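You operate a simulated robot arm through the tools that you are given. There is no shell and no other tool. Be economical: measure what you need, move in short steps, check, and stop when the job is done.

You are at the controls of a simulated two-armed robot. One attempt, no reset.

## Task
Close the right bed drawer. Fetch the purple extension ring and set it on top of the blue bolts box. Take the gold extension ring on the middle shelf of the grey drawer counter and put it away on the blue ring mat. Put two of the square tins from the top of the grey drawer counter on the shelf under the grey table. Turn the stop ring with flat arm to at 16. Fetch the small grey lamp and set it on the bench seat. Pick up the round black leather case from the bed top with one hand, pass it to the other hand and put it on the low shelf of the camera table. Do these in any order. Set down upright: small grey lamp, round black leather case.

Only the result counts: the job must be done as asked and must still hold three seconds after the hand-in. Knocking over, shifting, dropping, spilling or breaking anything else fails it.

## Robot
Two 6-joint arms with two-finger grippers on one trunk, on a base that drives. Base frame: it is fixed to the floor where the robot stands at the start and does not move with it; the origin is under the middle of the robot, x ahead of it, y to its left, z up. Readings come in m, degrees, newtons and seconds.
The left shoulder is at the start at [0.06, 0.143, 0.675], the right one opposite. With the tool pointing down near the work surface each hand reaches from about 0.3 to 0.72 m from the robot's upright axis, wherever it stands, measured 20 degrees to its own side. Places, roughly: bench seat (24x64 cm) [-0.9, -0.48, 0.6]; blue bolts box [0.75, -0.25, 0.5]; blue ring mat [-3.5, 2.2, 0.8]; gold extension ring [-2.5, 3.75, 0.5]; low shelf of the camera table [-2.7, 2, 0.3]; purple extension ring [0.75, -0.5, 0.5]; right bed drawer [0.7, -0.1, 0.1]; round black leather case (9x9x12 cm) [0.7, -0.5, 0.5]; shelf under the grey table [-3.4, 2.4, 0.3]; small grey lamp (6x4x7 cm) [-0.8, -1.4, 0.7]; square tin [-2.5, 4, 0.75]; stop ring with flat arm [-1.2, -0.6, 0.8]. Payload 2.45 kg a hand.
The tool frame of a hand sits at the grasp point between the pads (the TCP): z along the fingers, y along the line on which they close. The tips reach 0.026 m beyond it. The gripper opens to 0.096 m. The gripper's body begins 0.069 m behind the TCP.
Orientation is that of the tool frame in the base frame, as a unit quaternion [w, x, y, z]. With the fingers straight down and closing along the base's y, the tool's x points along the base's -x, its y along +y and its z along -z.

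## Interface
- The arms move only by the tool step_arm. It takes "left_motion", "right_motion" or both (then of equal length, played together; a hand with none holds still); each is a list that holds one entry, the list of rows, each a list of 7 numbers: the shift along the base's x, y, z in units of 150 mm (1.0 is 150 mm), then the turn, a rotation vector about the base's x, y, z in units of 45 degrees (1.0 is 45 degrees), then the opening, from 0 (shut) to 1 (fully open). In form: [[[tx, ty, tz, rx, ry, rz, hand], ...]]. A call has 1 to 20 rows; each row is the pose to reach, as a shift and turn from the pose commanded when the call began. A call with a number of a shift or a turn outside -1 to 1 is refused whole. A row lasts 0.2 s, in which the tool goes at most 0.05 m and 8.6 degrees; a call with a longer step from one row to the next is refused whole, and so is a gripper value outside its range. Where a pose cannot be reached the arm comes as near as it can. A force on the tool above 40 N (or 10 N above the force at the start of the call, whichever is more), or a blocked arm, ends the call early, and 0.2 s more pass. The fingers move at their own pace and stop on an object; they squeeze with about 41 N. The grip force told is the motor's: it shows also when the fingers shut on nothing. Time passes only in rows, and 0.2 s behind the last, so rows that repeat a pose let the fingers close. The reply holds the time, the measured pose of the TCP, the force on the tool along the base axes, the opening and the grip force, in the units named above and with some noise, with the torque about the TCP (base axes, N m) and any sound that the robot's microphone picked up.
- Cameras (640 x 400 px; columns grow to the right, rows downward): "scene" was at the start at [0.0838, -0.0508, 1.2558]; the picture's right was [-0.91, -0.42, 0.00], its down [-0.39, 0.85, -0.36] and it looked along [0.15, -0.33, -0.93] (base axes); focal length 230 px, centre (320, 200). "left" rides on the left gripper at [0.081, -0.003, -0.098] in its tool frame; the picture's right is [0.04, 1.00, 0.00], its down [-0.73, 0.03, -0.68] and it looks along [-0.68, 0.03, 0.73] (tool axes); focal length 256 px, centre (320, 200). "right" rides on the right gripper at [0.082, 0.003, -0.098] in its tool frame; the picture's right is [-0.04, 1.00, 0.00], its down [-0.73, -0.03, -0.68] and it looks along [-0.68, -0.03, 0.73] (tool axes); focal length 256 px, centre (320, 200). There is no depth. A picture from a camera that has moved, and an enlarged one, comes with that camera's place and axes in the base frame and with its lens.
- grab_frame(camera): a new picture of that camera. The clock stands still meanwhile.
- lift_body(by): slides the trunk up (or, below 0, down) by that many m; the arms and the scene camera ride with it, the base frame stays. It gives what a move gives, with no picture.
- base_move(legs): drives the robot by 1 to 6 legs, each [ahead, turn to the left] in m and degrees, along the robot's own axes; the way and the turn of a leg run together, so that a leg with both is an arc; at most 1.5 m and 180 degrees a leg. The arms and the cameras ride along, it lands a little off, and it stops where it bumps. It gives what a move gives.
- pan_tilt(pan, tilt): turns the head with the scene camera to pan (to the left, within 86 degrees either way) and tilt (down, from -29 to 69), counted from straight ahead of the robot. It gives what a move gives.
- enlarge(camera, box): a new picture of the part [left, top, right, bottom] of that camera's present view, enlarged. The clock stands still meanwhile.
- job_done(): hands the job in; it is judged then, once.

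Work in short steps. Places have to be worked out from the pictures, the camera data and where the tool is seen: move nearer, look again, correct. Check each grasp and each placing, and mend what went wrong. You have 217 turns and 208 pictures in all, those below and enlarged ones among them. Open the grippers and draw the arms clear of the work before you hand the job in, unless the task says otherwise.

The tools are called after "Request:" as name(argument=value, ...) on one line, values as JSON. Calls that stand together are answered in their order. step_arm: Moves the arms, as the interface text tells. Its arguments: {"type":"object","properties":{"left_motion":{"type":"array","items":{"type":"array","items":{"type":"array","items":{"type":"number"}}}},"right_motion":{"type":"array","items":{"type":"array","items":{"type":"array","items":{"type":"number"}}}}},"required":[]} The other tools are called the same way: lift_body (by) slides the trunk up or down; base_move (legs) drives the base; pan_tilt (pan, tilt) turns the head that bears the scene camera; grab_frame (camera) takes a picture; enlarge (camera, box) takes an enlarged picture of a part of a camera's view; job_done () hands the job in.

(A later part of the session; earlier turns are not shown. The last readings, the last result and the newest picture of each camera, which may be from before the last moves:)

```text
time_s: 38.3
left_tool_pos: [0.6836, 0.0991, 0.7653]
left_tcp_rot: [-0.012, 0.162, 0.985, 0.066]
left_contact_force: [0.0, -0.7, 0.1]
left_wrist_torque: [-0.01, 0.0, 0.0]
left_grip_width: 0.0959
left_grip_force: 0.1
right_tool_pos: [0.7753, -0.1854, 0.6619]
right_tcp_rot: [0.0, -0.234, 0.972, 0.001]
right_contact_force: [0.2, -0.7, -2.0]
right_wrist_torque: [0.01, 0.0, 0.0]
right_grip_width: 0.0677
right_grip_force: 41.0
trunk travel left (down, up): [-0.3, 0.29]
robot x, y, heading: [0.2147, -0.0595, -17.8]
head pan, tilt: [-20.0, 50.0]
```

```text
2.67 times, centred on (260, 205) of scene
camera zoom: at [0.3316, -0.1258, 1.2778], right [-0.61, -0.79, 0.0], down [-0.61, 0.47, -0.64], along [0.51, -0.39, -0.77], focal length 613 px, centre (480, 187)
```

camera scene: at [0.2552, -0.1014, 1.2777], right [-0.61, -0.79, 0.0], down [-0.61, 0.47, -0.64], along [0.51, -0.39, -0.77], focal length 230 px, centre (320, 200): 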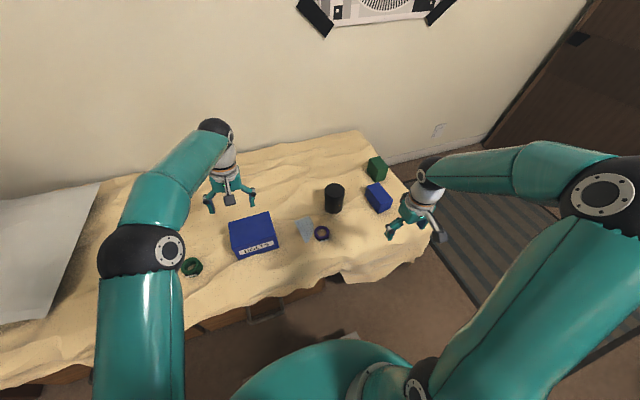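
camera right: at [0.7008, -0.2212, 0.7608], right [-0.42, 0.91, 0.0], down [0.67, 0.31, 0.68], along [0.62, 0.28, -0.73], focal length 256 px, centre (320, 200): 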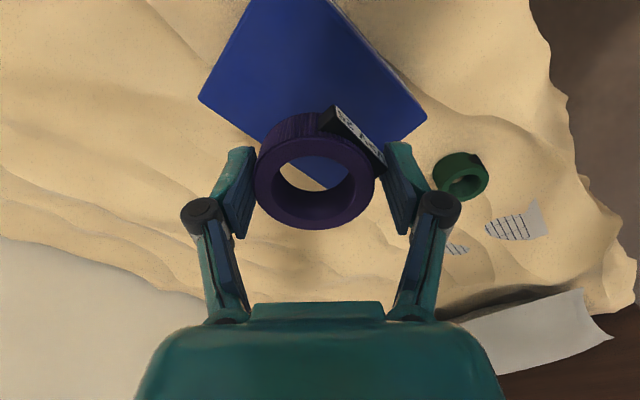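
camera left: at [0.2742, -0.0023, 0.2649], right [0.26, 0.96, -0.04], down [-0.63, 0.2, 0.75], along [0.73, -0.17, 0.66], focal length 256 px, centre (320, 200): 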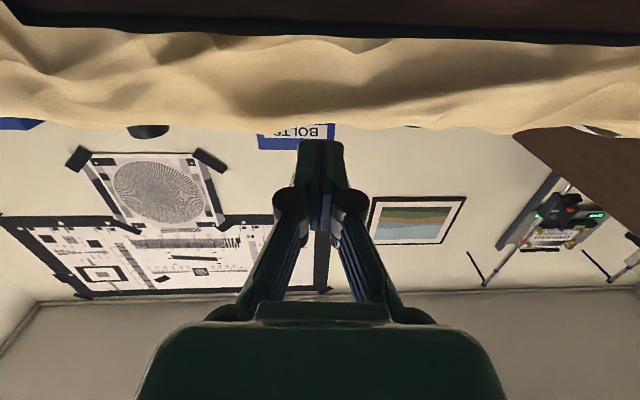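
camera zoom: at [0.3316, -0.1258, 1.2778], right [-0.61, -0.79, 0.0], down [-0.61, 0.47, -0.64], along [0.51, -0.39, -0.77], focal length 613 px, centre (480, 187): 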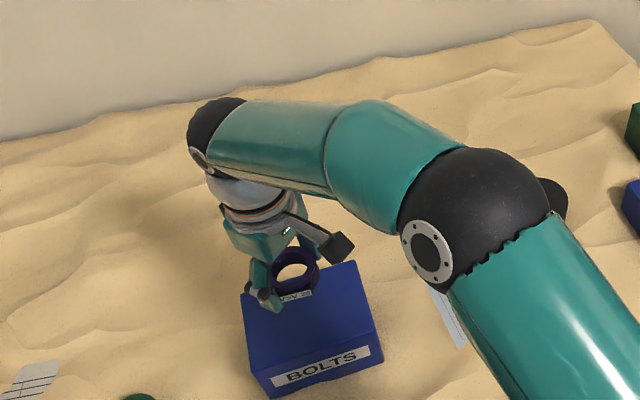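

Centred within a centimetre. Lower to z≈0.583.

Request:
step_arm(right_motion=[[[0.03, -0.02, -0.17, 0, 0, 0, 0], [0.06, -0.03, -0.34, 0, 0, 0, 0], [0.06, -0.03, -0.45, 0, 0, 0, 0], [0.06, -0.03, -0.52, 0, 0, 0, 0]]])

Request:
grab_frame(camera="right")

Request:
enlarge(camera="scene", box=[210, 190, 310, 265])

```text
time_s: 39.3
left_tool_pos: [0.6848, 0.0989, 0.765]
left_tcp_rot: [-0.011, 0.161, 0.985, 0.067]
left_contact_force: [-0.2, 0.1, 0.4]
left_wrist_torque: [0.01, 0.04, 0.01]
left_grip_width: 0.0961
left_grip_force: 0.1
right_tool_pos: [0.7833, -0.1925, 0.5826]
right_tcp_rot: [-0.001, -0.234, 0.972, 0.0]
right_contact_force: [-0.6, -0.4, 0.1]
right_wrist_torque: [0.03, -0.01, 0.0]
right_grip_width: 0.0676
right_grip_force: 40.7
trunk travel left (down, up): [-0.3, 0.29]
robot x, y, heading: [0.2156, -0.0545, -17.8]
head pan, tilt: [-20.0, 50.0]
```

```text
178 pictures are left
camera right: at [0.7094, -0.2262, 0.6808], right [-0.42, 0.91, 0.0], down [0.67, 0.31, 0.68], along [0.62, 0.28, -0.74], focal length 256 px, centre (320, 200)
```

right: 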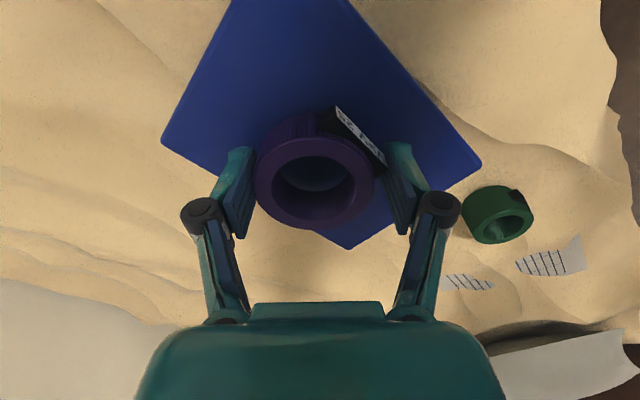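

```text
5.33 times, centred on (260, 228) of scene
camera zoom: at [0.3319, -0.1259, 1.2777], right [-0.61, -0.79, 0.0], down [-0.61, 0.47, -0.64], along [0.51, -0.39, -0.77], focal length 1227 px, centre (640, 53)
```

zoom: 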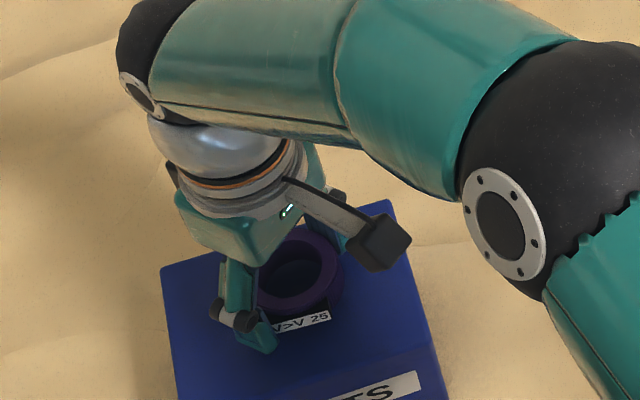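

Still above the box. Lower 6 mm more and read the force.

Request:
step_arm(right_motion=[[[0, 0, -0.02, 0, 0, 0, 0], [0, 0, -0.04, 0, 0, 0, 0]]])

```text
time_s: 39.9
left_tool_pos: [0.6849, 0.0994, 0.766]
left_tcp_rot: [-0.011, 0.161, 0.985, 0.066]
left_contact_force: [0.1, 0.1, -0.8]
left_wrist_torque: [0.02, 0.02, -0.01]
left_grip_width: 0.0959
left_grip_force: 0.0
right_tool_pos: [0.7837, -0.1909, 0.5776]
right_tcp_rot: [-0.002, -0.234, 0.972, 0.0]
right_contact_force: [0.5, 0.4, -0.9]
right_wrist_torque: [0.03, 0.01, 0.0]
right_grip_width: 0.0679
right_grip_force: 41.3
trunk travel left (down, up): [-0.3, 0.29]
robot x, y, heading: [0.2127, -0.0604, -17.5]
head pan, tilt: [-20.0, 50.0]
```

Request:
step_arm(right_motion=[[[0, 0, -0.02, 0, 0, 0, 0], [0, 0, -0.04, 0, 0, 0, 0]]])

```text
time_s: 40.5
left_tool_pos: [0.6841, 0.0998, 0.7673]
left_tcp_rot: [-0.01, 0.161, 0.985, 0.066]
left_contact_force: [-0.2, 0.0, 1.0]
left_wrist_torque: [0.02, 0.01, 0.02]
left_grip_width: 0.0958
left_grip_force: 0.0
right_tool_pos: [0.7831, -0.1917, 0.5737]
right_tcp_rot: [0.002, -0.233, 0.972, 0.001]
right_contact_force: [-3.9, 0.6, 19.3]
right_wrist_torque: [-0.1, 0.32, -0.05]
right_grip_width: 0.0678
right_grip_force: 40.9
trunk travel left (down, up): [-0.3, 0.29]
robot x, y, heading: [0.2154, -0.0641, -17.6]
head pan, tilt: [-20.0, 50.0]
```

Contact (19 N) at z 0.574. Open and rise straight up, then look.

Request:
step_arm(right_motion=[[[0, 0, 0.005, 0, 0, 0, 1], [0, 0, 0.005, 0, 0, 0, 1], [0, 0, 0.2, 0, 0, 0, 1], [0, 0, 0.5, 0, 0, 0, 1], [0, 0, 0.8, 0, 0, 0, 1], [0, 0, 1, 0, 0, 0, 1]]])

Request:
grab_frame(camera="right")

```text
time_s: 41.9
left_tool_pos: [0.6841, 0.0985, 0.7655]
left_tcp_rot: [-0.011, 0.161, 0.985, 0.066]
left_contact_force: [0.3, -0.6, -0.1]
left_wrist_torque: [-0.02, 0.0, 0.0]
left_grip_width: 0.0961
left_grip_force: 0.1
right_tool_pos: [0.7837, -0.1889, 0.7217]
right_tcp_rot: [-0.001, -0.235, 0.972, 0.0]
right_contact_force: [-0.4, 0.5, -0.4]
right_wrist_torque: [-0.01, -0.02, 0.01]
right_grip_width: 0.096
right_grip_force: 0.1
trunk travel left (down, up): [-0.3, 0.29]
robot x, y, heading: [0.211, -0.0614, -17.8]
head pan, tilt: [-20.0, 50.0]
```

```text
176 pictures are left
camera right: at [0.7095, -0.2245, 0.82], right [-0.42, 0.91, 0.0], down [0.67, 0.31, 0.68], along [0.62, 0.29, -0.73], focal length 256 px, centre (320, 200)
```

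right: 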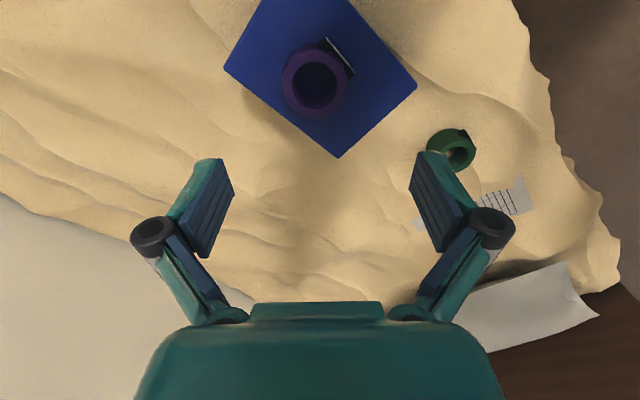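

Ring rests on the box. Next, the black case: estimated at (0.73,-0.535). Move the right hand over, yawing back 45°.

Request:
step_arm(right_motion=[[[-0.05, -0.2, 0, 0, 0, -0.17, 1], [-0.1, -0.4, 0, 0, 0, -0.34, 1], [-0.15, -0.6, 0, 0, 0, -0.51, 1], [-0.2, -0.8, 0, 0, 0, -0.68, 1], [-0.25, -1, 0, 0, 0, -0.85, 1], [-0.25, -1, 0, 0, 0, -1, 1]]])

Request:
step_arm(right_motion=[[[-0.02, -0.25, 0, 0, 0, 0, 1], [-0.05, -0.5, 0, 0, 0, 0, 1], [-0.08, -0.75, 0, 0, 0, 0, 1], [-0.1, -1, 0, 0, 0, 0, 1]]])

Request:
grab_frame(camera="right")

Request:
grab_frame(camera="scene")

```text
time_s: 43.3
left_tool_pos: [0.685, 0.0995, 0.7655]
left_tcp_rot: [-0.012, 0.161, 0.985, 0.067]
left_contact_force: [-0.7, -0.7, -0.3]
left_wrist_torque: [0.02, 0.0, -0.01]
left_grip_width: 0.0961
left_grip_force: 0.1
right_tool_pos: [0.7467, -0.3429, 0.7211]
right_tcp_rot: [-0.001, 0.157, 0.988, 0.0]
right_contact_force: [0.6, -0.2, 0.2]
right_wrist_torque: [0.05, 0.02, 0.03]
right_grip_width: 0.0961
right_grip_force: 0.2
trunk travel left (down, up): [-0.3, 0.29]
robot x, y, heading: [0.2176, -0.0625, -17.9]
head pan, tilt: [-20.0, 50.0]
```

```text
time_s: 44.3
left_tool_pos: [0.6851, 0.0992, 0.764]
left_tcp_rot: [-0.011, 0.16, 0.985, 0.066]
left_contact_force: [-0.5, 0.2, 0.4]
left_wrist_torque: [0.0, 0.0, 0.02]
left_grip_width: 0.0962
left_grip_force: 0.0
right_tool_pos: [0.7302, -0.4919, 0.7215]
right_tcp_rot: [-0.001, 0.155, 0.988, 0.001]
right_contact_force: [0.5, -0.4, 0.2]
right_wrist_torque: [0.02, 0.02, 0.05]
right_grip_width: 0.096
right_grip_force: 0.0
trunk travel left (down, up): [-0.3, 0.29]
robot x, y, heading: [0.211, -0.0595, -17.4]
head pan, tilt: [-20.0, 50.0]
```

```text
175 pictures are left
camera right: at [0.6542, -0.465, 0.8211], right [0.35, 0.94, 0.0], down [0.69, -0.26, 0.68], along [0.64, -0.23, -0.74], focal length 256 px, centre (320, 200)
```

right: 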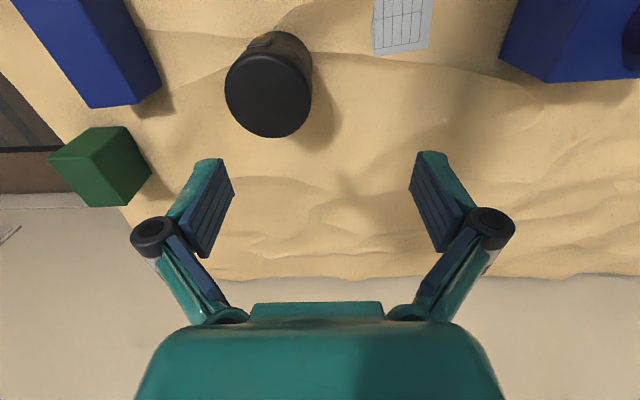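

```text
174 pictures are left
camera scene: at [0.3318, -0.1261, 1.2777], right [-0.61, -0.79, 0.0], down [-0.61, 0.47, -0.64], along [0.51, -0.39, -0.77], focal length 230 px, centre (320, 200)
```

scene: 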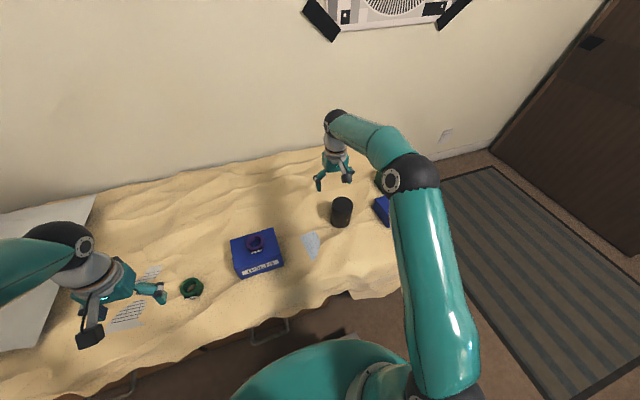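

Case top centre ≈ (0.726,-0.542). Move over it and lower to z≈0.65, then re-check.

Request:
step_arm(right_motion=[[[-0.01, -0.17, -0.1, 0, 0, 0, 1], [-0.03, -0.33, -0.3, 0, 0, 0, 1], [-0.03, -0.33, -0.47, 0, 0, 0, 1]]])

Request:
grab_frame(camera="right")

```text
time_s: 45.1
left_tool_pos: [0.6839, 0.0998, 0.764]
left_tcp_rot: [-0.012, 0.161, 0.985, 0.066]
left_contact_force: [-0.1, -0.4, -0.5]
left_wrist_torque: [0.01, 0.0, 0.01]
left_grip_width: 0.0962
left_grip_force: 0.1
right_tool_pos: [0.7267, -0.541, 0.6514]
right_tcp_rot: [0.0, 0.155, 0.988, -0.001]
right_contact_force: [0.5, -0.1, -0.4]
right_wrist_torque: [0.01, 0.01, 0.03]
right_grip_width: 0.0961
right_grip_force: 0.0
trunk travel left (down, up): [-0.3, 0.29]
robot x, y, heading: [0.2121, -0.0614, -17.5]
head pan, tilt: [-20.0, 50.0]
```

```text
173 pictures are left
camera right: at [0.6506, -0.5138, 0.75], right [0.35, 0.94, 0.0], down [0.69, -0.25, 0.68], along [0.64, -0.23, -0.74], focal length 256 px, centre (320, 200)
```

right: 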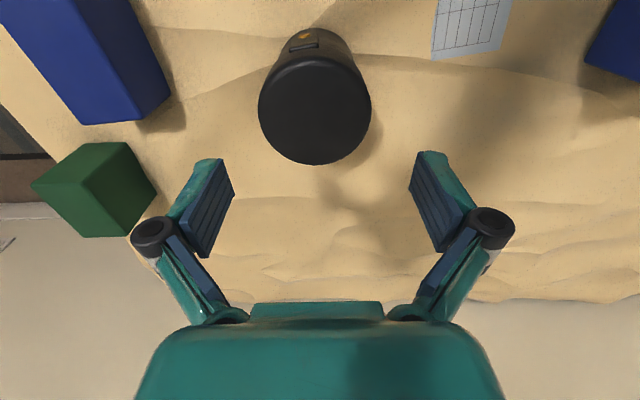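

Triangulated top centre (0.724,-0.544), z≈0.569, about 8.2 cm wide. Descend to z≈0.545.

Request:
step_arm(right_motion=[[[-0.02, -0.02, -0.2, 0, 0, 0, 1], [-0.02, -0.02, -0.36, 0, 0, 0, 1], [-0.02, -0.02, -0.48, 0, 0, 0, 1]]])

Request:
grab_frame(camera="right")

```text
time_s: 45.9
left_tool_pos: [0.6837, 0.099, 0.7655]
left_tcp_rot: [-0.011, 0.16, 0.985, 0.066]
left_contact_force: [0.6, -0.9, -0.2]
left_wrist_torque: [-0.02, -0.03, -0.05]
left_grip_width: 0.096
left_grip_force: 0.2
right_tool_pos: [0.7213, -0.5446, 0.5772]
right_tcp_rot: [-0.001, 0.157, 0.988, 0.002]
right_contact_force: [0.4, 0.8, 0.4]
right_wrist_torque: [-0.04, 0.01, 0.02]
right_grip_width: 0.0956
right_grip_force: 0.1
trunk travel left (down, up): [-0.3, 0.29]
robot x, y, heading: [0.2161, -0.0623, -17.9]
head pan, tilt: [-20.0, 50.0]
```

```text
172 pictures are left
camera right: at [0.6451, -0.5169, 0.6767], right [0.35, 0.94, 0.0], down [0.69, -0.26, 0.68], along [0.64, -0.23, -0.74], focal length 256 px, centre (320, 200)
```

right: 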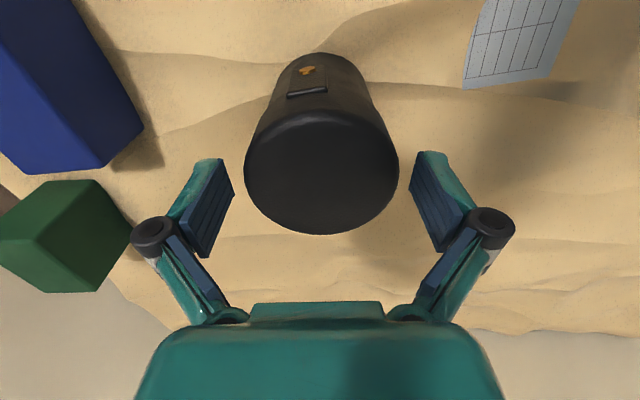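

Well centred with finger clearance. Descend 3.5 cm, close, and lift.

Request:
step_arm(right_motion=[[[0, 0, -0.12, 0, 0, 0, 1], [0, 0, -0.24, 0, 0, 0, 1], [0, 0, -0.24, 0, 0, 0, 0], [0, 0, -0.24, 0, 0, 0, 0], [0, 0, -0.24, 0, 0, 0, 0], [0, 0, -0.1, 0, 0, 0, 0], [0, 0, 0.1, 0, 0, 0, 0], [0, 0, 0.4, 0, 0, 0, 0], [0, 0, 0.7, 0, 0, 0, 0], [0, 0, 1, 0, 0, 0, 0]]])

Request:
grab_frame(camera="right")

```text
time_s: 48.1
left_tool_pos: [0.6847, 0.0997, 0.7644]
left_tcp_rot: [-0.011, 0.161, 0.985, 0.066]
left_contact_force: [-0.3, 0.1, -0.6]
left_wrist_torque: [0.02, -0.04, 0.01]
left_grip_width: 0.0959
left_grip_force: 0.2
right_tool_pos: [0.7219, -0.5453, 0.7284]
right_tcp_rot: [-0.001, 0.156, 0.988, 0.001]
right_contact_force: [0.2, 0.3, -3.0]
right_wrist_torque: [0.02, 0.02, 0.04]
right_grip_width: 0.0835
right_grip_force: 40.7
trunk travel left (down, up): [-0.3, 0.29]
robot x, y, heading: [0.2145, -0.0626, -17.7]
head pan, tilt: [-20.0, 50.0]
```

```text
171 pictures are left
camera right: at [0.6449, -0.5173, 0.8274], right [0.35, 0.94, 0.0], down [0.69, -0.26, 0.68], along [0.64, -0.23, -0.74], focal length 256 px, centre (320, 200)
```

right: 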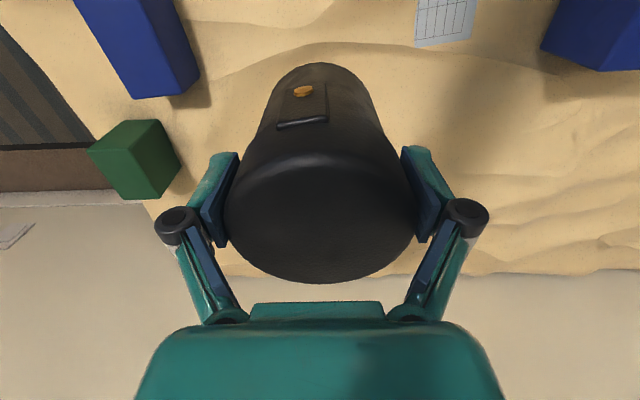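

Case is held (≈0.3 kg, 8.35 cm). Draw the right arm in, back away from the bed, then turn toward the far side of the room and look.

Request:
step_arm(right_motion=[[[-0.2, 0.07, 0, 0, 0, 0, 0], [-0.4, 0.14, 0, 0, 0, 0, 0], [-0.6, 0.2, 0, 0, 0, 0, 0], [-0.8, 0.26, 0, 0, 0, 0, 0], [-1, 0.32, 0, 0, 0, 0, 0]]])

Request:
base_move(legs=[[-0.45, 0], [0, 100]])

Request:
pan_tilt(pan=45, tilt=15)

Request:
grab_frame(camera="scene")

```text
time_s: 49.3
left_tool_pos: [0.6832, 0.0993, 0.7649]
left_tcp_rot: [-0.012, 0.16, 0.985, 0.066]
left_contact_force: [-0.2, -0.1, 0.0]
left_wrist_torque: [-0.01, -0.01, -0.02]
left_grip_width: 0.0959
left_grip_force: 0.1
right_tool_pos: [0.571, -0.4951, 0.7301]
right_tcp_rot: [0.0, 0.156, 0.988, 0.0]
right_contact_force: [-0.4, 0.1, -2.5]
right_wrist_torque: [0.04, 0.02, 0.04]
right_grip_width: 0.0833
right_grip_force: 40.6
trunk travel left (down, up): [-0.3, 0.29]
robot x, y, heading: [0.2136, -0.0637, -17.6]
head pan, tilt: [-20.0, 50.0]
```

```text
time_s: 55.3
left_tool_pos: [-0.208, 0.5768, 0.7653]
left_tcp_rot: [-0.048, -0.441, 0.895, 0.048]
left_contact_force: [0.5, -0.2, -0.3]
left_wrist_torque: [0.05, 0.02, -0.01]
left_grip_width: 0.0961
left_grip_force: 0.0
right_tool_pos: [0.3181, 0.2779, 0.729]
right_tcp_rot: [-0.001, -0.447, 0.894, 0.001]
right_contact_force: [0.7, -0.2, -1.9]
right_wrist_torque: [-0.03, 0.06, 0.0]
right_grip_width: 0.0831
right_grip_force: 41.0
trunk travel left (down, up): [-0.3, 0.29]
robot x, y, heading: [-0.173, 0.048, 55.0]
head pan, tilt: [-20.0, 50.0]
stopped in leg 2: the robot was blocked; the commanded pose is now the measured one
```

```text
time_s: 56.6
left_tool_pos: [-0.2099, 0.5761, 0.7655]
left_tcp_rot: [-0.047, -0.441, 0.895, 0.048]
left_contact_force: [0.2, -0.4, 0.0]
left_wrist_torque: [0.0, 0.02, -0.01]
left_grip_width: 0.096
left_grip_force: 0.1
right_tool_pos: [0.3176, 0.2762, 0.73]
right_tcp_rot: [-0.001, -0.447, 0.894, -0.001]
right_contact_force: [-0.3, 0.4, -2.0]
right_wrist_torque: [0.01, 0.01, 0.0]
right_grip_width: 0.0829
right_grip_force: 41.0
trunk travel left (down, up): [-0.3, 0.29]
robot x, y, heading: [-0.1744, 0.0501, 55.2]
head pan, tilt: [45.0, 15.0]
```

```text
170 pictures are left
camera scene: at [-0.1557, 0.1899, 1.3314], right [0.98, 0.18, 0.0], down [0.05, -0.26, -0.97], along [-0.17, 0.95, -0.26], focal length 230 px, centre (320, 200)
```

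scene: 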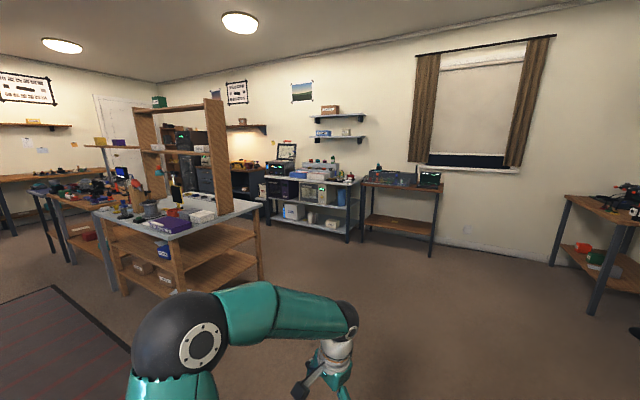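

The turn was blocked by something. I look around to find it.

Request:
pan_tilt(pan=86, tilt=45)

Request:
grab_frame(camera="scene")

Request:
pan_tilt(pan=-80, tilt=45)

Request:
grab_frame(camera="scene")

```text
time_s: 57.7
left_tool_pos: [-0.2111, 0.5782, 0.7655]
left_tcp_rot: [-0.048, -0.441, 0.895, 0.048]
left_contact_force: [0.1, -0.1, 0.9]
left_wrist_torque: [-0.02, -0.03, 0.01]
left_grip_width: 0.0958
left_grip_force: 0.0
right_tool_pos: [0.3168, 0.2781, 0.7307]
right_tcp_rot: [-0.001, -0.448, 0.894, -0.001]
right_contact_force: [0.5, 0.6, -2.8]
right_wrist_torque: [0.02, 0.03, 0.01]
right_grip_width: 0.0835
right_grip_force: 41.2
trunk travel left (down, up): [-0.3, 0.29]
robot x, y, heading: [-0.1739, 0.0506, 55.2]
head pan, tilt: [85.9, 45.0]
```

```text
169 pictures are left
camera scene: at [-0.2025, 0.149, 1.2847], right [0.63, 0.78, 0.0], down [0.55, -0.44, -0.71], along [-0.55, 0.44, -0.71], focal length 230 px, centre (320, 200)
```

scene: 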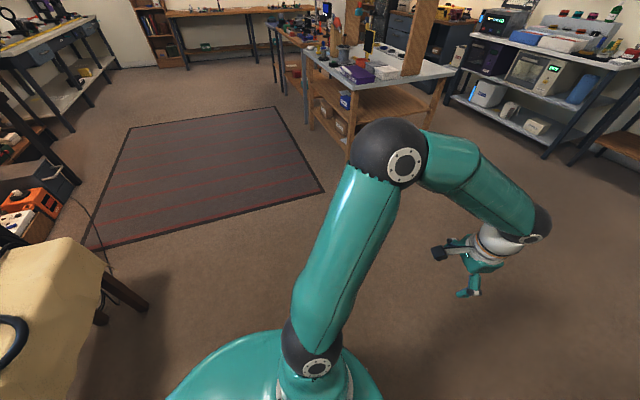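

```text
time_s: 60.2
left_tool_pos: [-0.2103, 0.5769, 0.7647]
left_tcp_rot: [-0.048, -0.441, 0.895, 0.047]
left_contact_force: [-0.1, -0.2, 0.2]
left_wrist_torque: [-0.02, 0.03, 0.04]
left_grip_width: 0.0961
left_grip_force: 0.0
right_tool_pos: [0.3175, 0.2767, 0.7312]
right_tcp_rot: [-0.001, -0.448, 0.894, 0.0]
right_contact_force: [-0.5, -0.5, -1.7]
right_wrist_torque: [0.0, 0.01, 0.0]
right_grip_width: 0.0831
right_grip_force: 40.9
trunk travel left (down, up): [-0.3, 0.29]
robot x, y, heading: [-0.1733, 0.0479, 55.0]
head pan, tilt: [-80.0, 45.0]
```

```text
168 pictures are left
camera scene: at [-0.0653, 0.064, 1.2847], right [-0.42, -0.91, 0.0], down [-0.64, 0.3, -0.71], along [0.64, -0.3, -0.71], focal length 230 px, centre (320, 200)
```

scene: 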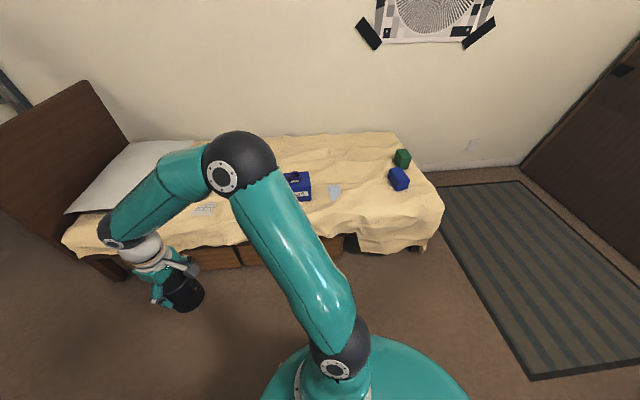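

The rear of the base likely touches the bench behind. Drive ahead 0.3 m into open floor and turn on.

Request:
base_move(legs=[[0.3, 0], [0, 65]])

Request:
pan_tilt(pan=20, tilt=20)

Request:
grab_frame(camera="scene")

```text
time_s: 65.8
left_tool_pos: [-0.501, 0.4802, 0.7666]
left_tcp_rot: [0.066, 0.855, -0.513, -0.014]
left_contact_force: [0.4, 0.0, 0.6]
left_wrist_torque: [-0.04, 0.03, 0.02]
left_grip_width: 0.0961
left_grip_force: 0.1
right_tool_pos: [-0.0075, 0.8352, 0.7318]
right_tcp_rot: [0.0, 0.86, -0.511, 0.002]
right_contact_force: [1.6, 0.1, -2.8]
right_wrist_torque: [-0.06, 0.06, -0.01]
right_grip_width: 0.0832
right_grip_force: 41.1
trunk travel left (down, up): [-0.3, 0.29]
robot x, y, heading: [0.0357, 0.3157, 120.4]
head pan, tilt: [-80.0, 45.0]
stopped in leg 2: the robot was blocked; the commanded pose is now the measured one
```

```text
time_s: 67.5
left_tool_pos: [-0.5001, 0.4801, 0.767]
left_tcp_rot: [0.066, 0.855, -0.515, -0.014]
left_contact_force: [1.0, -0.8, -0.7]
left_wrist_torque: [-0.02, 0.0, -0.01]
left_grip_width: 0.096
left_grip_force: 0.0
right_tool_pos: [-0.0079, 0.8347, 0.7312]
right_tcp_rot: [0.0, 0.86, -0.51, 0.0]
right_contact_force: [-0.3, 0.3, -2.7]
right_wrist_torque: [0.0, 0.01, 0.02]
right_grip_width: 0.083
right_grip_force: 41.0
trunk travel left (down, up): [-0.3, 0.29]
robot x, y, heading: [0.037, 0.3177, 120.5]
head pan, tilt: [20.0, 20.0]
```

```text
167 pictures are left
camera scene: at [-0.0669, 0.4279, 1.3233], right [0.64, 0.77, 0.0], down [0.26, -0.22, -0.94], along [-0.72, 0.6, -0.34], focal length 230 px, centre (320, 200)
```

scene: 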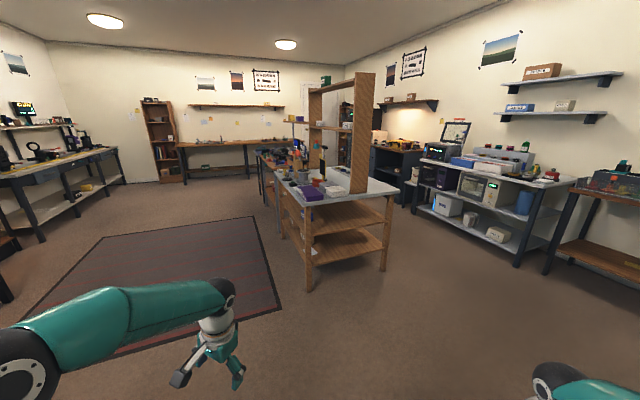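

Turn complete; an island of tables is ahead. Zoom in on the area where the camera table and grey table should be.

Request:
enlarge(camera="scene", box=[200, 80, 440, 230])

Request:
enlarge(camera="scene", box=[0, 80, 240, 230])

```text
2.67 times, centred on (320, 155) of scene
camera zoom: at [-0.0669, 0.4279, 1.3233], right [0.64, 0.77, 0.0], down [0.26, -0.22, -0.94], along [-0.72, 0.6, -0.34], focal length 613 px, centre (320, 320)
```

zoom: 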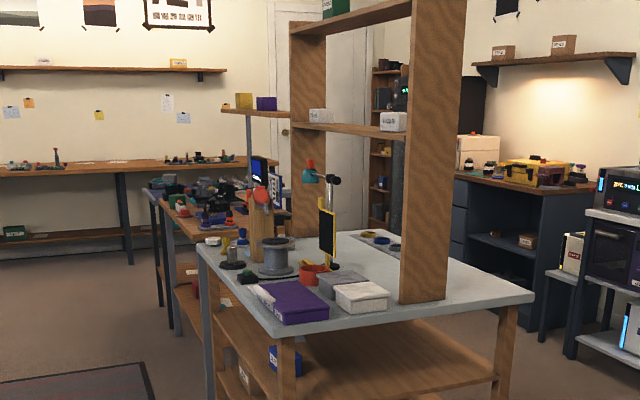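

```text
2.67 times, centred on (120, 155) of scene
camera zoom: at [-0.0669, 0.4279, 1.3233], right [0.64, 0.77, 0.0], down [0.26, -0.22, -0.94], along [-0.72, 0.6, -0.34], focal length 613 px, centre (853, 320)
```

zoom: 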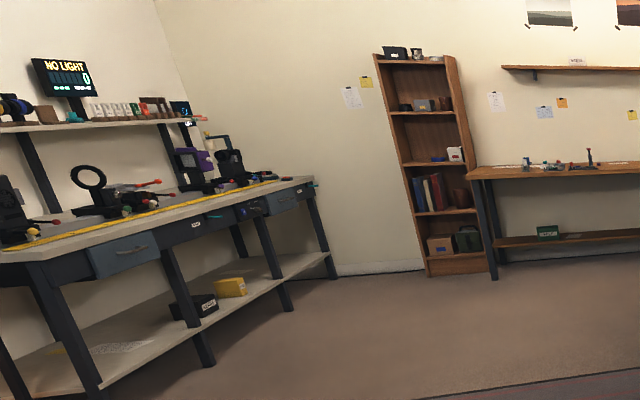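

The wooden camera table is near (-2.8,1.9), island corner at (-1.3,1.36). I drive through the aisle south of it.

Request:
base_move(legs=[[0.05, 0], [0, 48], [1.0, 0], [0.9, 0]])

Request:
pan_tilt(pan=-45, tilt=25)

Request:
grab_frame(camera="scene")

```text
time_s: 80.1
left_tool_pos: [-2.3309, 0.4325, 0.7673]
left_tcp_rot: [0.066, 0.991, -0.117, 0.014]
left_contact_force: [0.0, -0.2, 0.5]
left_wrist_torque: [0.02, -0.01, -0.04]
left_grip_width: 0.0958
left_grip_force: 0.1
right_tool_pos: [-2.2706, 1.036, 0.7311]
right_tcp_rot: [0.0, 0.994, -0.113, 0.002]
right_contact_force: [0.1, 0.8, -1.9]
right_wrist_torque: [-0.02, -0.04, 0.02]
right_grip_width: 0.0827
right_grip_force: 41.0
trunk travel left (down, up): [-0.3, 0.29]
robot x, y, heading: [-1.8544, 0.7243, 168.9]
head pan, tilt: [20.0, 20.0]
```

```text
time_s: 81.5
left_tool_pos: [-2.3313, 0.4322, 0.7665]
left_tcp_rot: [0.065, 0.991, -0.117, 0.014]
left_contact_force: [-0.8, 0.6, 0.1]
left_wrist_torque: [0.04, 0.01, 0.02]
left_grip_width: 0.0963
left_grip_force: 0.1
right_tool_pos: [-2.2699, 1.0362, 0.7315]
right_tcp_rot: [0.0, 0.994, -0.113, 0.001]
right_contact_force: [-0.9, -0.2, -2.1]
right_wrist_torque: [-0.04, 0.0, -0.01]
right_grip_width: 0.0826
right_grip_force: 41.3
trunk travel left (down, up): [-0.3, 0.29]
robot x, y, heading: [-1.8497, 0.7254, 168.9]
head pan, tilt: [-45.0, 25.0]
```

```text
164 pictures are left
camera scene: at [-1.9644, 0.814, 1.3152], right [0.83, 0.56, 0.0], down [0.24, -0.35, -0.91], along [-0.51, 0.75, -0.42], focal length 230 px, centre (320, 200)
```

scene: 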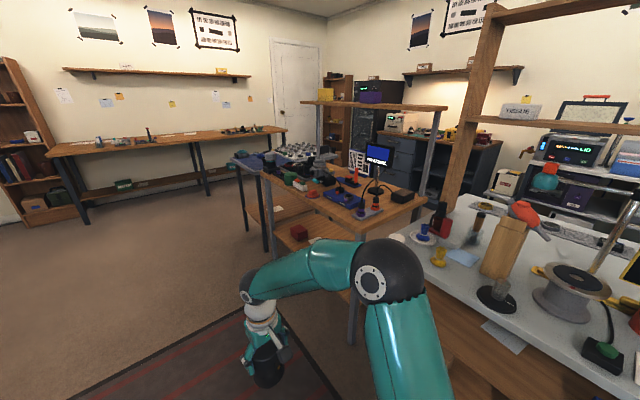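

The tables stand in a row turned 18° as the bed. Camera table front edge runs about 1 m; I drive along it and turn to face it.

Request:
base_move(legs=[[0, -7], [1.1, 0], [0, -90]])

Request:
pan_tilt(pan=0, tilt=40)

Request:
grab_frame(camera="scene")

```text
time_s: 91.1
left_tool_pos: [-3.3002, 1.4886, 0.767]
left_tcp_rot: [-0.059, -0.694, 0.717, 0.031]
left_contact_force: [0.2, 0.8, 0.0]
left_wrist_torque: [0.01, -0.01, 0.02]
left_grip_width: 0.0961
left_grip_force: 0.1
right_tool_pos: [-2.698, 1.5531, 0.7321]
right_tcp_rot: [0.0, -0.701, 0.713, -0.001]
right_contact_force: [0.1, -0.6, -1.6]
right_wrist_torque: [0.01, 0.01, 0.02]
right_grip_width: 0.0826
right_grip_force: 41.1
trunk travel left (down, up): [-0.3, 0.29]
robot x, y, heading: [-2.965, 1.0764, 89.0]
head pan, tilt: [-45.0, 25.0]
stopped in leg 3: the robot was blocked; the commanded pose is now the measured one
```

```text
time_s: 92.2
left_tool_pos: [-3.3, 1.4893, 0.769]
left_tcp_rot: [-0.059, -0.694, 0.717, 0.03]
left_contact_force: [-0.6, 0.2, 0.3]
left_wrist_torque: [0.01, 0.04, -0.03]
left_grip_width: 0.0959
left_grip_force: 0.0
right_tool_pos: [-2.6968, 1.5525, 0.7338]
right_tcp_rot: [0.0, -0.7, 0.714, 0.0]
right_contact_force: [-0.5, 0.9, -2.6]
right_wrist_torque: [-0.03, 0.01, -0.02]
right_grip_width: 0.0825
right_grip_force: 41.1
trunk travel left (down, up): [-0.3, 0.29]
robot x, y, heading: [-2.9637, 1.0738, 89.1]
head pan, tilt: [0.0, 40.0]
```

```text
163 pictures are left
camera scene: at [-2.9627, 1.2235, 1.2919], right [1.0, -0.02, 0.0], down [-0.01, -0.64, -0.77], along [0.02, 0.77, -0.64], focal length 230 px, centre (320, 200)
```

scene: 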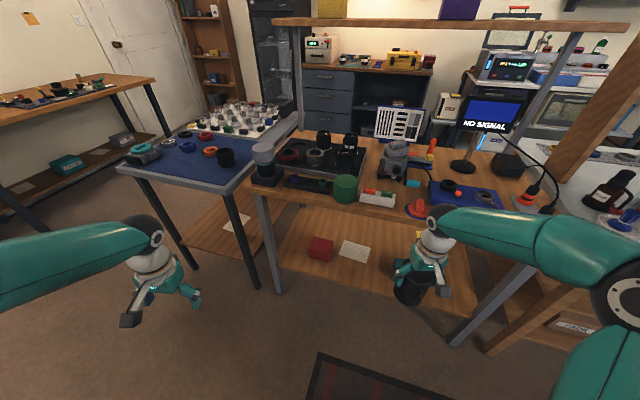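

Blocked again with 17° to go. Look right and left for what touches.

Request:
pan_tilt(pan=-60, tilt=50)

Request:
grab_frame(camera="scene")

Request:
pan_tilt(pan=60, tilt=50)

Request:
grab_frame(camera="scene")

```text
time_s: 93.5
left_tool_pos: [-3.3002, 1.4889, 0.7681]
left_tcp_rot: [-0.06, -0.694, 0.717, 0.03]
left_contact_force: [-0.4, -0.1, -0.1]
left_wrist_torque: [0.04, 0.01, 0.02]
left_grip_width: 0.0959
left_grip_force: 0.0
right_tool_pos: [-2.6972, 1.5524, 0.7329]
right_tcp_rot: [0.0, -0.7, 0.714, -0.001]
right_contact_force: [0.7, 0.2, -3.2]
right_wrist_torque: [-0.02, 0.0, 0.03]
right_grip_width: 0.0824
right_grip_force: 41.2
trunk travel left (down, up): [-0.3, 0.29]
robot x, y, heading: [-2.9679, 1.0725, 88.9]
head pan, tilt: [-60.0, 50.0]
```

```text
162 pictures are left
camera scene: at [-2.897, 1.1757, 1.2778], right [0.48, -0.88, 0.0], down [-0.67, -0.37, -0.64], along [0.56, 0.31, -0.77], focal length 230 px, centre (320, 200)
```

scene: 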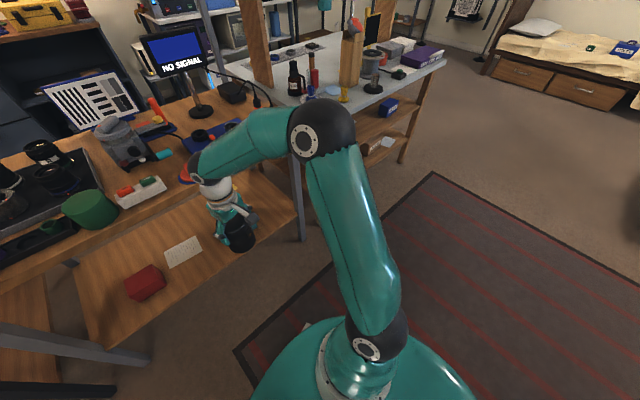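

```text
time_s: 95.5
left_tool_pos: [-3.3, 1.4886, 0.7688]
left_tcp_rot: [-0.06, -0.694, 0.717, 0.031]
left_contact_force: [0.4, -0.2, -0.7]
left_wrist_torque: [-0.04, 0.0, 0.02]
left_grip_width: 0.0964
left_grip_force: 0.1
right_tool_pos: [-2.6972, 1.5532, 0.7335]
right_tcp_rot: [-0.001, -0.7, 0.714, 0.0]
right_contact_force: [0.0, 0.1, -2.3]
right_wrist_torque: [-0.02, 0.01, 0.05]
right_grip_width: 0.0826
right_grip_force: 41.1
trunk travel left (down, up): [-0.3, 0.29]
robot x, y, heading: [-2.9653, 1.0777, 88.9]
head pan, tilt: [60.0, 50.0]
```

```text
161 pictures are left
camera scene: at [-3.0303, 1.1783, 1.2778], right [0.52, 0.86, 0.0], down [0.66, -0.4, -0.64], along [-0.55, 0.33, -0.77], focal length 230 px, centre (320, 200)
```

scene: 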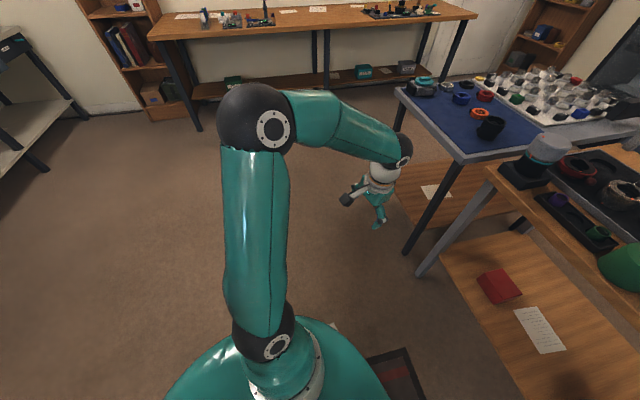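

Nothing visibly touches; both long turns stopped at ~73°, so this may be a limit of the drive. Try the remaining small turn after backing off slightly.

Request:
base_move(legs=[[-0.1, 0], [0, -17]])

Request:
pan_tilt(pan=0, tilt=45)

Request:
grab_frame(camera="scene")

```text
time_s: 97.8
left_tool_pos: [-3.1645, 1.4701, 0.7673]
left_tcp_rot: [-0.055, -0.577, 0.814, 0.039]
left_contact_force: [0.0, 0.1, 0.6]
left_wrist_torque: [-0.01, 0.0, 0.01]
left_grip_width: 0.096
left_grip_force: 0.1
right_tool_pos: [-2.5696, 1.3521, 0.7339]
right_tcp_rot: [-0.002, -0.584, 0.812, 0.0]
right_contact_force: [-0.3, -0.3, -1.9]
right_wrist_torque: [-0.09, 0.02, -0.01]
right_grip_width: 0.0825
right_grip_force: 41.2
trunk travel left (down, up): [-0.3, 0.29]
robot x, y, heading: [-2.9801, 0.9782, 71.5]
head pan, tilt: [60.0, 50.0]
```

```text
time_s: 99.1
left_tool_pos: [-3.163, 1.4684, 0.7694]
left_tcp_rot: [-0.054, -0.577, 0.814, 0.039]
left_contact_force: [0.4, 0.3, 0.0]
left_wrist_torque: [0.01, 0.02, 0.01]
left_grip_width: 0.0958
left_grip_force: 0.1
right_tool_pos: [-2.5694, 1.3499, 0.7325]
right_tcp_rot: [-0.001, -0.584, 0.811, 0.0]
right_contact_force: [0.0, -0.5, -2.0]
right_wrist_torque: [-0.02, 0.01, 0.0]
right_grip_width: 0.0823
right_grip_force: 41.5
trunk travel left (down, up): [-0.3, 0.29]
robot x, y, heading: [-2.9778, 0.9801, 71.8]
head pan, tilt: [0.0, 45.0]
```

```text
160 pictures are left
camera scene: at [-2.9346, 1.1157, 1.2846], right [0.95, -0.32, 0.0], down [-0.22, -0.67, -0.71], along [0.22, 0.67, -0.71], focal length 230 px, centre (320, 200)
```

scene: 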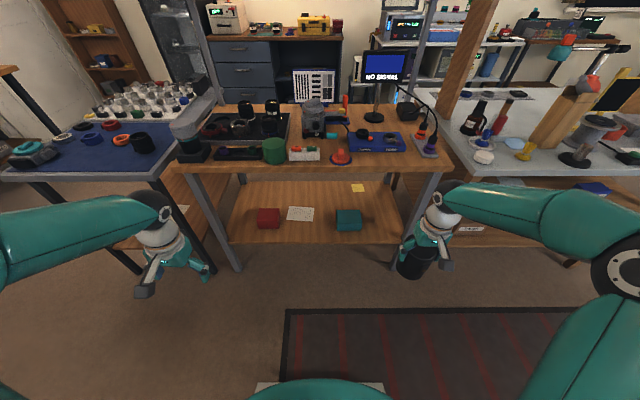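

Now aligned with the camera table (shelf edge Y≈0.82 m ahead of room origin, free spot right of the teal box). I back off for room and prepare the hand-over: the left hand turns to point forward.

Request:
base_move(legs=[[-0.25, 0]])

Request:
step_arm(left_motion=[[[0.03, 0.1, -0.05, 0.16, -0.05, 0, 1], [0.06, 0.2, -0.1, 0.32, -0.1, 0, 1], [0.09, 0.3, -0.15, 0.475, -0.155, 0, 1], [0.12, 0.35, -0.2, 0.63, -0.21, 0, 1], [0.14, 0.4, -0.25, 0.79, -0.26, 0, 1], [0.16, 0.45, -0.3, 0.951, -0.309, 0, 1]]])

Request:
step_arm(left_motion=[[[0.03, 0.1, -0.1, 0.16, -0.05, 0, 1], [0.06, 0.2, -0.2, 0.32, -0.1, 0, 1], [0.09, 0.25, -0.3, 0.475, -0.155, 0, 1], [0.1, 0.28, -0.4, 0.63, -0.21, 0, 1], [0.1, 0.28, -0.5, 0.79, -0.26, 0, 1], [0.1, 0.28, -0.6, 0.951, -0.309, 0, 1]]])

Request:
step_arm(right_motion=[[[-0.16, 0.15, -0.05, 0, 0, 0, 0], [-0.33, 0.3, -0.11, 0, 0, 0, 0], [-0.5, 0.46, -0.17, 0, 0, 0, 0], [-0.66, 0.61, -0.22, 0, 0, 0, 0], [-0.82, 0.765, -0.277, 0, 0, 0, 0]]])

```text
time_s: 100.9
left_tool_pos: [-3.2422, 1.2325, 0.7684]
left_tcp_rot: [-0.053, -0.577, 0.814, 0.039]
left_contact_force: [0.3, -1.2, 0.3]
left_wrist_torque: [0.0, 0.01, -0.03]
left_grip_width: 0.096
left_grip_force: 0.1
right_tool_pos: [-2.6481, 1.1137, 0.7341]
right_tcp_rot: [-0.001, -0.583, 0.812, 0.001]
right_contact_force: [-0.3, 0.2, -1.6]
right_wrist_torque: [-0.02, -0.01, -0.03]
right_grip_width: 0.082
right_grip_force: 40.7
trunk travel left (down, up): [-0.3, 0.29]
robot x, y, heading: [-3.0625, 0.7438, 71.2]
head pan, tilt: [0.0, 45.0]
```

```text
time_s: 102.3
left_tool_pos: [-3.2278, 1.2984, 0.7269]
left_tcp_rot: [0.218, -0.566, 0.754, 0.253]
left_contact_force: [-0.2, -0.4, 0.1]
left_wrist_torque: [-0.01, 0.01, 0.02]
left_grip_width: 0.096
left_grip_force: 0.0
left hand out of reach, approached as far as the arm can: row 6
right_tool_pos: [-2.6467, 1.1124, 0.7331]
right_tcp_rot: [-0.001, -0.584, 0.812, 0.0]
right_contact_force: [-0.2, -0.6, -2.0]
right_wrist_torque: [-0.01, -0.03, -0.02]
right_grip_width: 0.0821
right_grip_force: 41.2
trunk travel left (down, up): [-0.3, 0.29]
robot x, y, heading: [-3.0551, 0.7454, 71.3]
head pan, tilt: [0.0, 45.0]
```

```text
time_s: 103.7
left_tool_pos: [-3.0824, 1.3031, 0.6797]
left_tcp_rot: [0.476, -0.492, 0.571, 0.453]
left_contact_force: [-0.2, 0.1, 0.9]
left_wrist_torque: [-0.01, -0.01, -0.02]
left_grip_width: 0.096
left_grip_force: 0.0
left hand out of reach, approached as far as the arm can: row 2, 3, 4, 5, 6
right_tool_pos: [-2.6483, 1.1135, 0.7343]
right_tcp_rot: [-0.001, -0.583, 0.813, 0.0]
right_contact_force: [-0.3, 0.1, -1.9]
right_wrist_torque: [-0.03, 0.05, -0.03]
right_grip_width: 0.0822
right_grip_force: 40.7
trunk travel left (down, up): [-0.3, 0.29]
robot x, y, heading: [-3.0602, 0.7453, 71.2]
head pan, tilt: [0.0, 45.0]
```

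```text
time_s: 104.9
left_tool_pos: [-3.0839, 1.3032, 0.6802]
left_tcp_rot: [0.475, -0.493, 0.571, 0.454]
left_contact_force: [-1.2, -0.6, -0.4]
left_wrist_torque: [-0.04, 0.0, -0.01]
left_grip_width: 0.096
left_grip_force: 0.0
right_tool_pos: [-2.7708, 1.2263, 0.693]
right_tcp_rot: [-0.001, -0.583, 0.813, -0.001]
right_contact_force: [0.4, 0.3, -2.5]
right_wrist_torque: [-0.01, 0.04, 0.0]
right_grip_width: 0.0823
right_grip_force: 40.8
trunk travel left (down, up): [-0.3, 0.29]
robot x, y, heading: [-3.0564, 0.7448, 71.2]
head pan, tilt: [0.0, 45.0]
```

Left hand points forward (13° left, 8° down), which is fine. Shift it right and lower, and bring the case in front of its fingers.

Request:
step_arm(left_motion=[[[0.19, -0.065, -0.06, 0, 0, 0, 1], [0.38, -0.13, -0.12, 0, 0, 0, 1], [0.57, -0.195, -0.18, 0, 0, 0, 1], [0.76, -0.26, -0.23, 0, 0, 0, 1]]])

Request:
step_arm(right_motion=[[[0, 0.2, 0.05, 0, 0, 0, 0], [0.0, 0.4, 0.05, 0, 0, 0, 0], [-0.2, 0.5, 0.05, 0, 0, 0, 0], [-0.4, 0.57, 0.05, 0, 0, 0, 0]]])

Request:
grab_frame(camera="scene")

Request:
grab_frame(camera="left")

```text
time_s: 105.9
left_tool_pos: [-2.9694, 1.2644, 0.6461]
left_tcp_rot: [0.475, -0.493, 0.57, 0.454]
left_contact_force: [0.4, -0.1, 0.3]
left_wrist_torque: [-0.05, 0.03, -0.01]
left_grip_width: 0.096
left_grip_force: 0.0
right_tool_pos: [-2.7714, 1.2261, 0.693]
right_tcp_rot: [0.0, -0.583, 0.812, 0.0]
right_contact_force: [-0.2, 0.2, -2.4]
right_wrist_torque: [-0.02, 0.02, 0.0]
right_grip_width: 0.082
right_grip_force: 41.5
trunk travel left (down, up): [-0.3, 0.29]
robot x, y, heading: [-3.0614, 0.7454, 71.7]
head pan, tilt: [0.0, 45.0]
```

```text
time_s: 106.9
left_tool_pos: [-2.9709, 1.2653, 0.646]
left_tcp_rot: [0.476, -0.493, 0.57, 0.454]
left_contact_force: [-0.2, 0.4, -0.4]
left_wrist_torque: [0.03, -0.03, 0.0]
left_grip_width: 0.096
left_grip_force: 0.0
right_tool_pos: [-2.833, 1.3129, 0.697]
right_tcp_rot: [0.0, -0.583, 0.812, 0.0]
right_contact_force: [-0.1, 0.0, -2.0]
right_wrist_torque: [-0.03, 0.01, -0.01]
right_grip_width: 0.0821
right_grip_force: 41.5
trunk travel left (down, up): [-0.3, 0.29]
robot x, y, heading: [-3.0613, 0.7446, 71.3]
head pan, tilt: [0.0, 45.0]
```

```text
159 pictures are left
camera scene: at [-3.0135, 0.8797, 1.2846], right [0.95, -0.32, 0.0], down [-0.23, -0.67, -0.71], along [0.23, 0.67, -0.71], focal length 230 px, centre (320, 200)
```

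scene: 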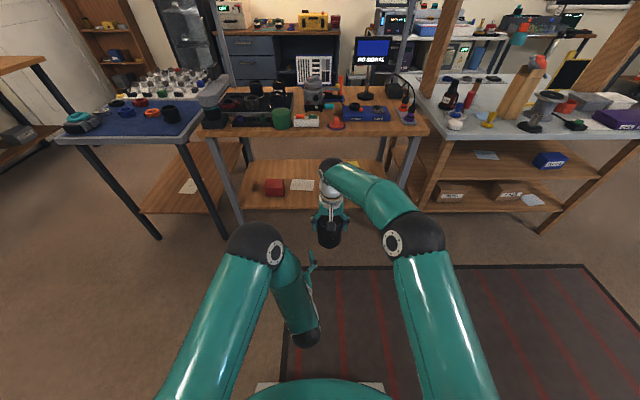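

```text
158 pictures are left
camera left: at [-2.9827, 1.1575, 0.5789], right [-1.0, 0.1, 0.01], down [-0.05, -0.57, 0.82], along [0.09, 0.82, 0.57], focal length 256 px, centre (320, 200)
```

left: 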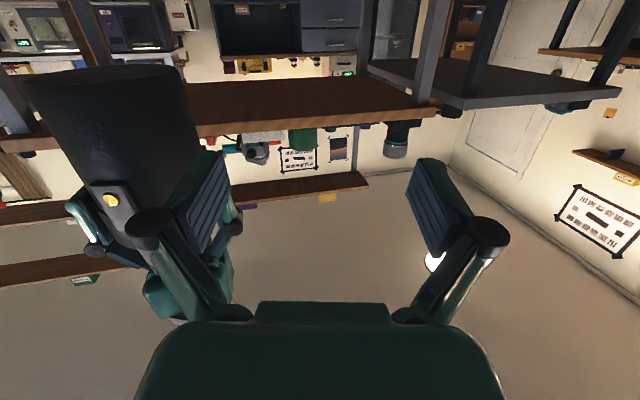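

The case is 13 cm to the left hand's right. I go under it: lower the left hand 7.5 cm, shift beneath the case, then check before rising around it.

Request:
step_arm(left_motion=[[[0, 0, -0.25, 0, 0, 0, 1], [0, 0, -0.5, 0, 0, 0, 1], [0.23, 0.07, -0.5, 0, 0, 0, 1], [0.46, 0.14, -0.5, 0, 0, 0, 1], [0.69, 0.215, -0.5, 0, 0, 0, 1], [0.913, 0.287, -0.5, 0, 0, 0, 1]]])

Request:
grab_frame(camera="left")

Request:
enlarge(camera="scene", box=[260, 160, 400, 260])

```text
time_s: 108.3
left_tool_pos: [-2.8416, 1.3164, 0.5764]
left_tcp_rot: [0.472, -0.501, 0.563, 0.458]
left_contact_force: [-0.5, 0.3, 0.2]
left_wrist_torque: [0.0, 0.02, 0.01]
left_grip_width: 0.0959
left_grip_force: 0.1
right_tool_pos: [-2.8321, 1.3134, 0.7012]
right_tcp_rot: [-0.001, -0.583, 0.812, -0.001]
right_contact_force: [-0.6, 0.4, -1.7]
right_wrist_torque: [-0.06, 0.0, -0.02]
right_grip_width: 0.0823
right_grip_force: 41.0
trunk travel left (down, up): [-0.3, 0.29]
robot x, y, heading: [-3.0568, 0.7431, 71.3]
head pan, tilt: [0.0, 45.0]
```

```text
157 pictures are left
camera left: at [-2.8505, 1.2089, 0.5088], right [-1.0, 0.07, 0.0], down [-0.04, -0.57, 0.82], along [0.06, 0.82, 0.57], focal length 256 px, centre (320, 200)
```

left: 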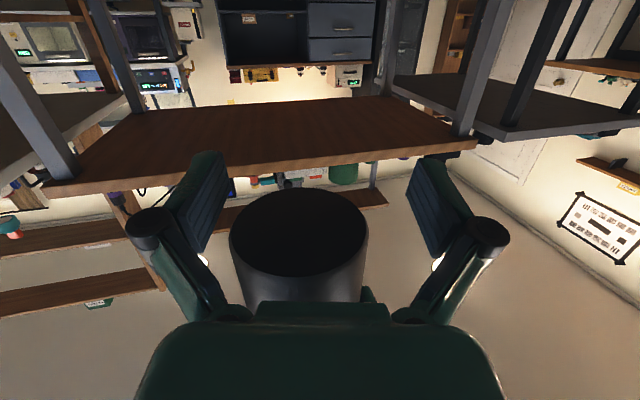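

```text
4.00 times, centred on (330, 210) of scene
camera zoom: at [-3.0134, 0.8797, 1.2865], right [0.95, -0.32, 0.0], down [-0.23, -0.67, -0.71], along [0.23, 0.67, -0.71], focal length 920 px, centre (280, 160)
```

zoom: 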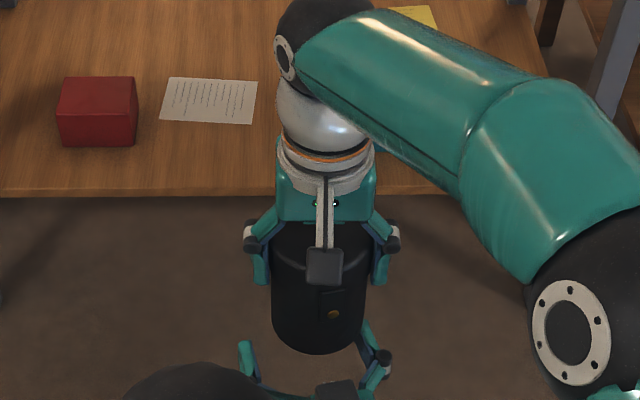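

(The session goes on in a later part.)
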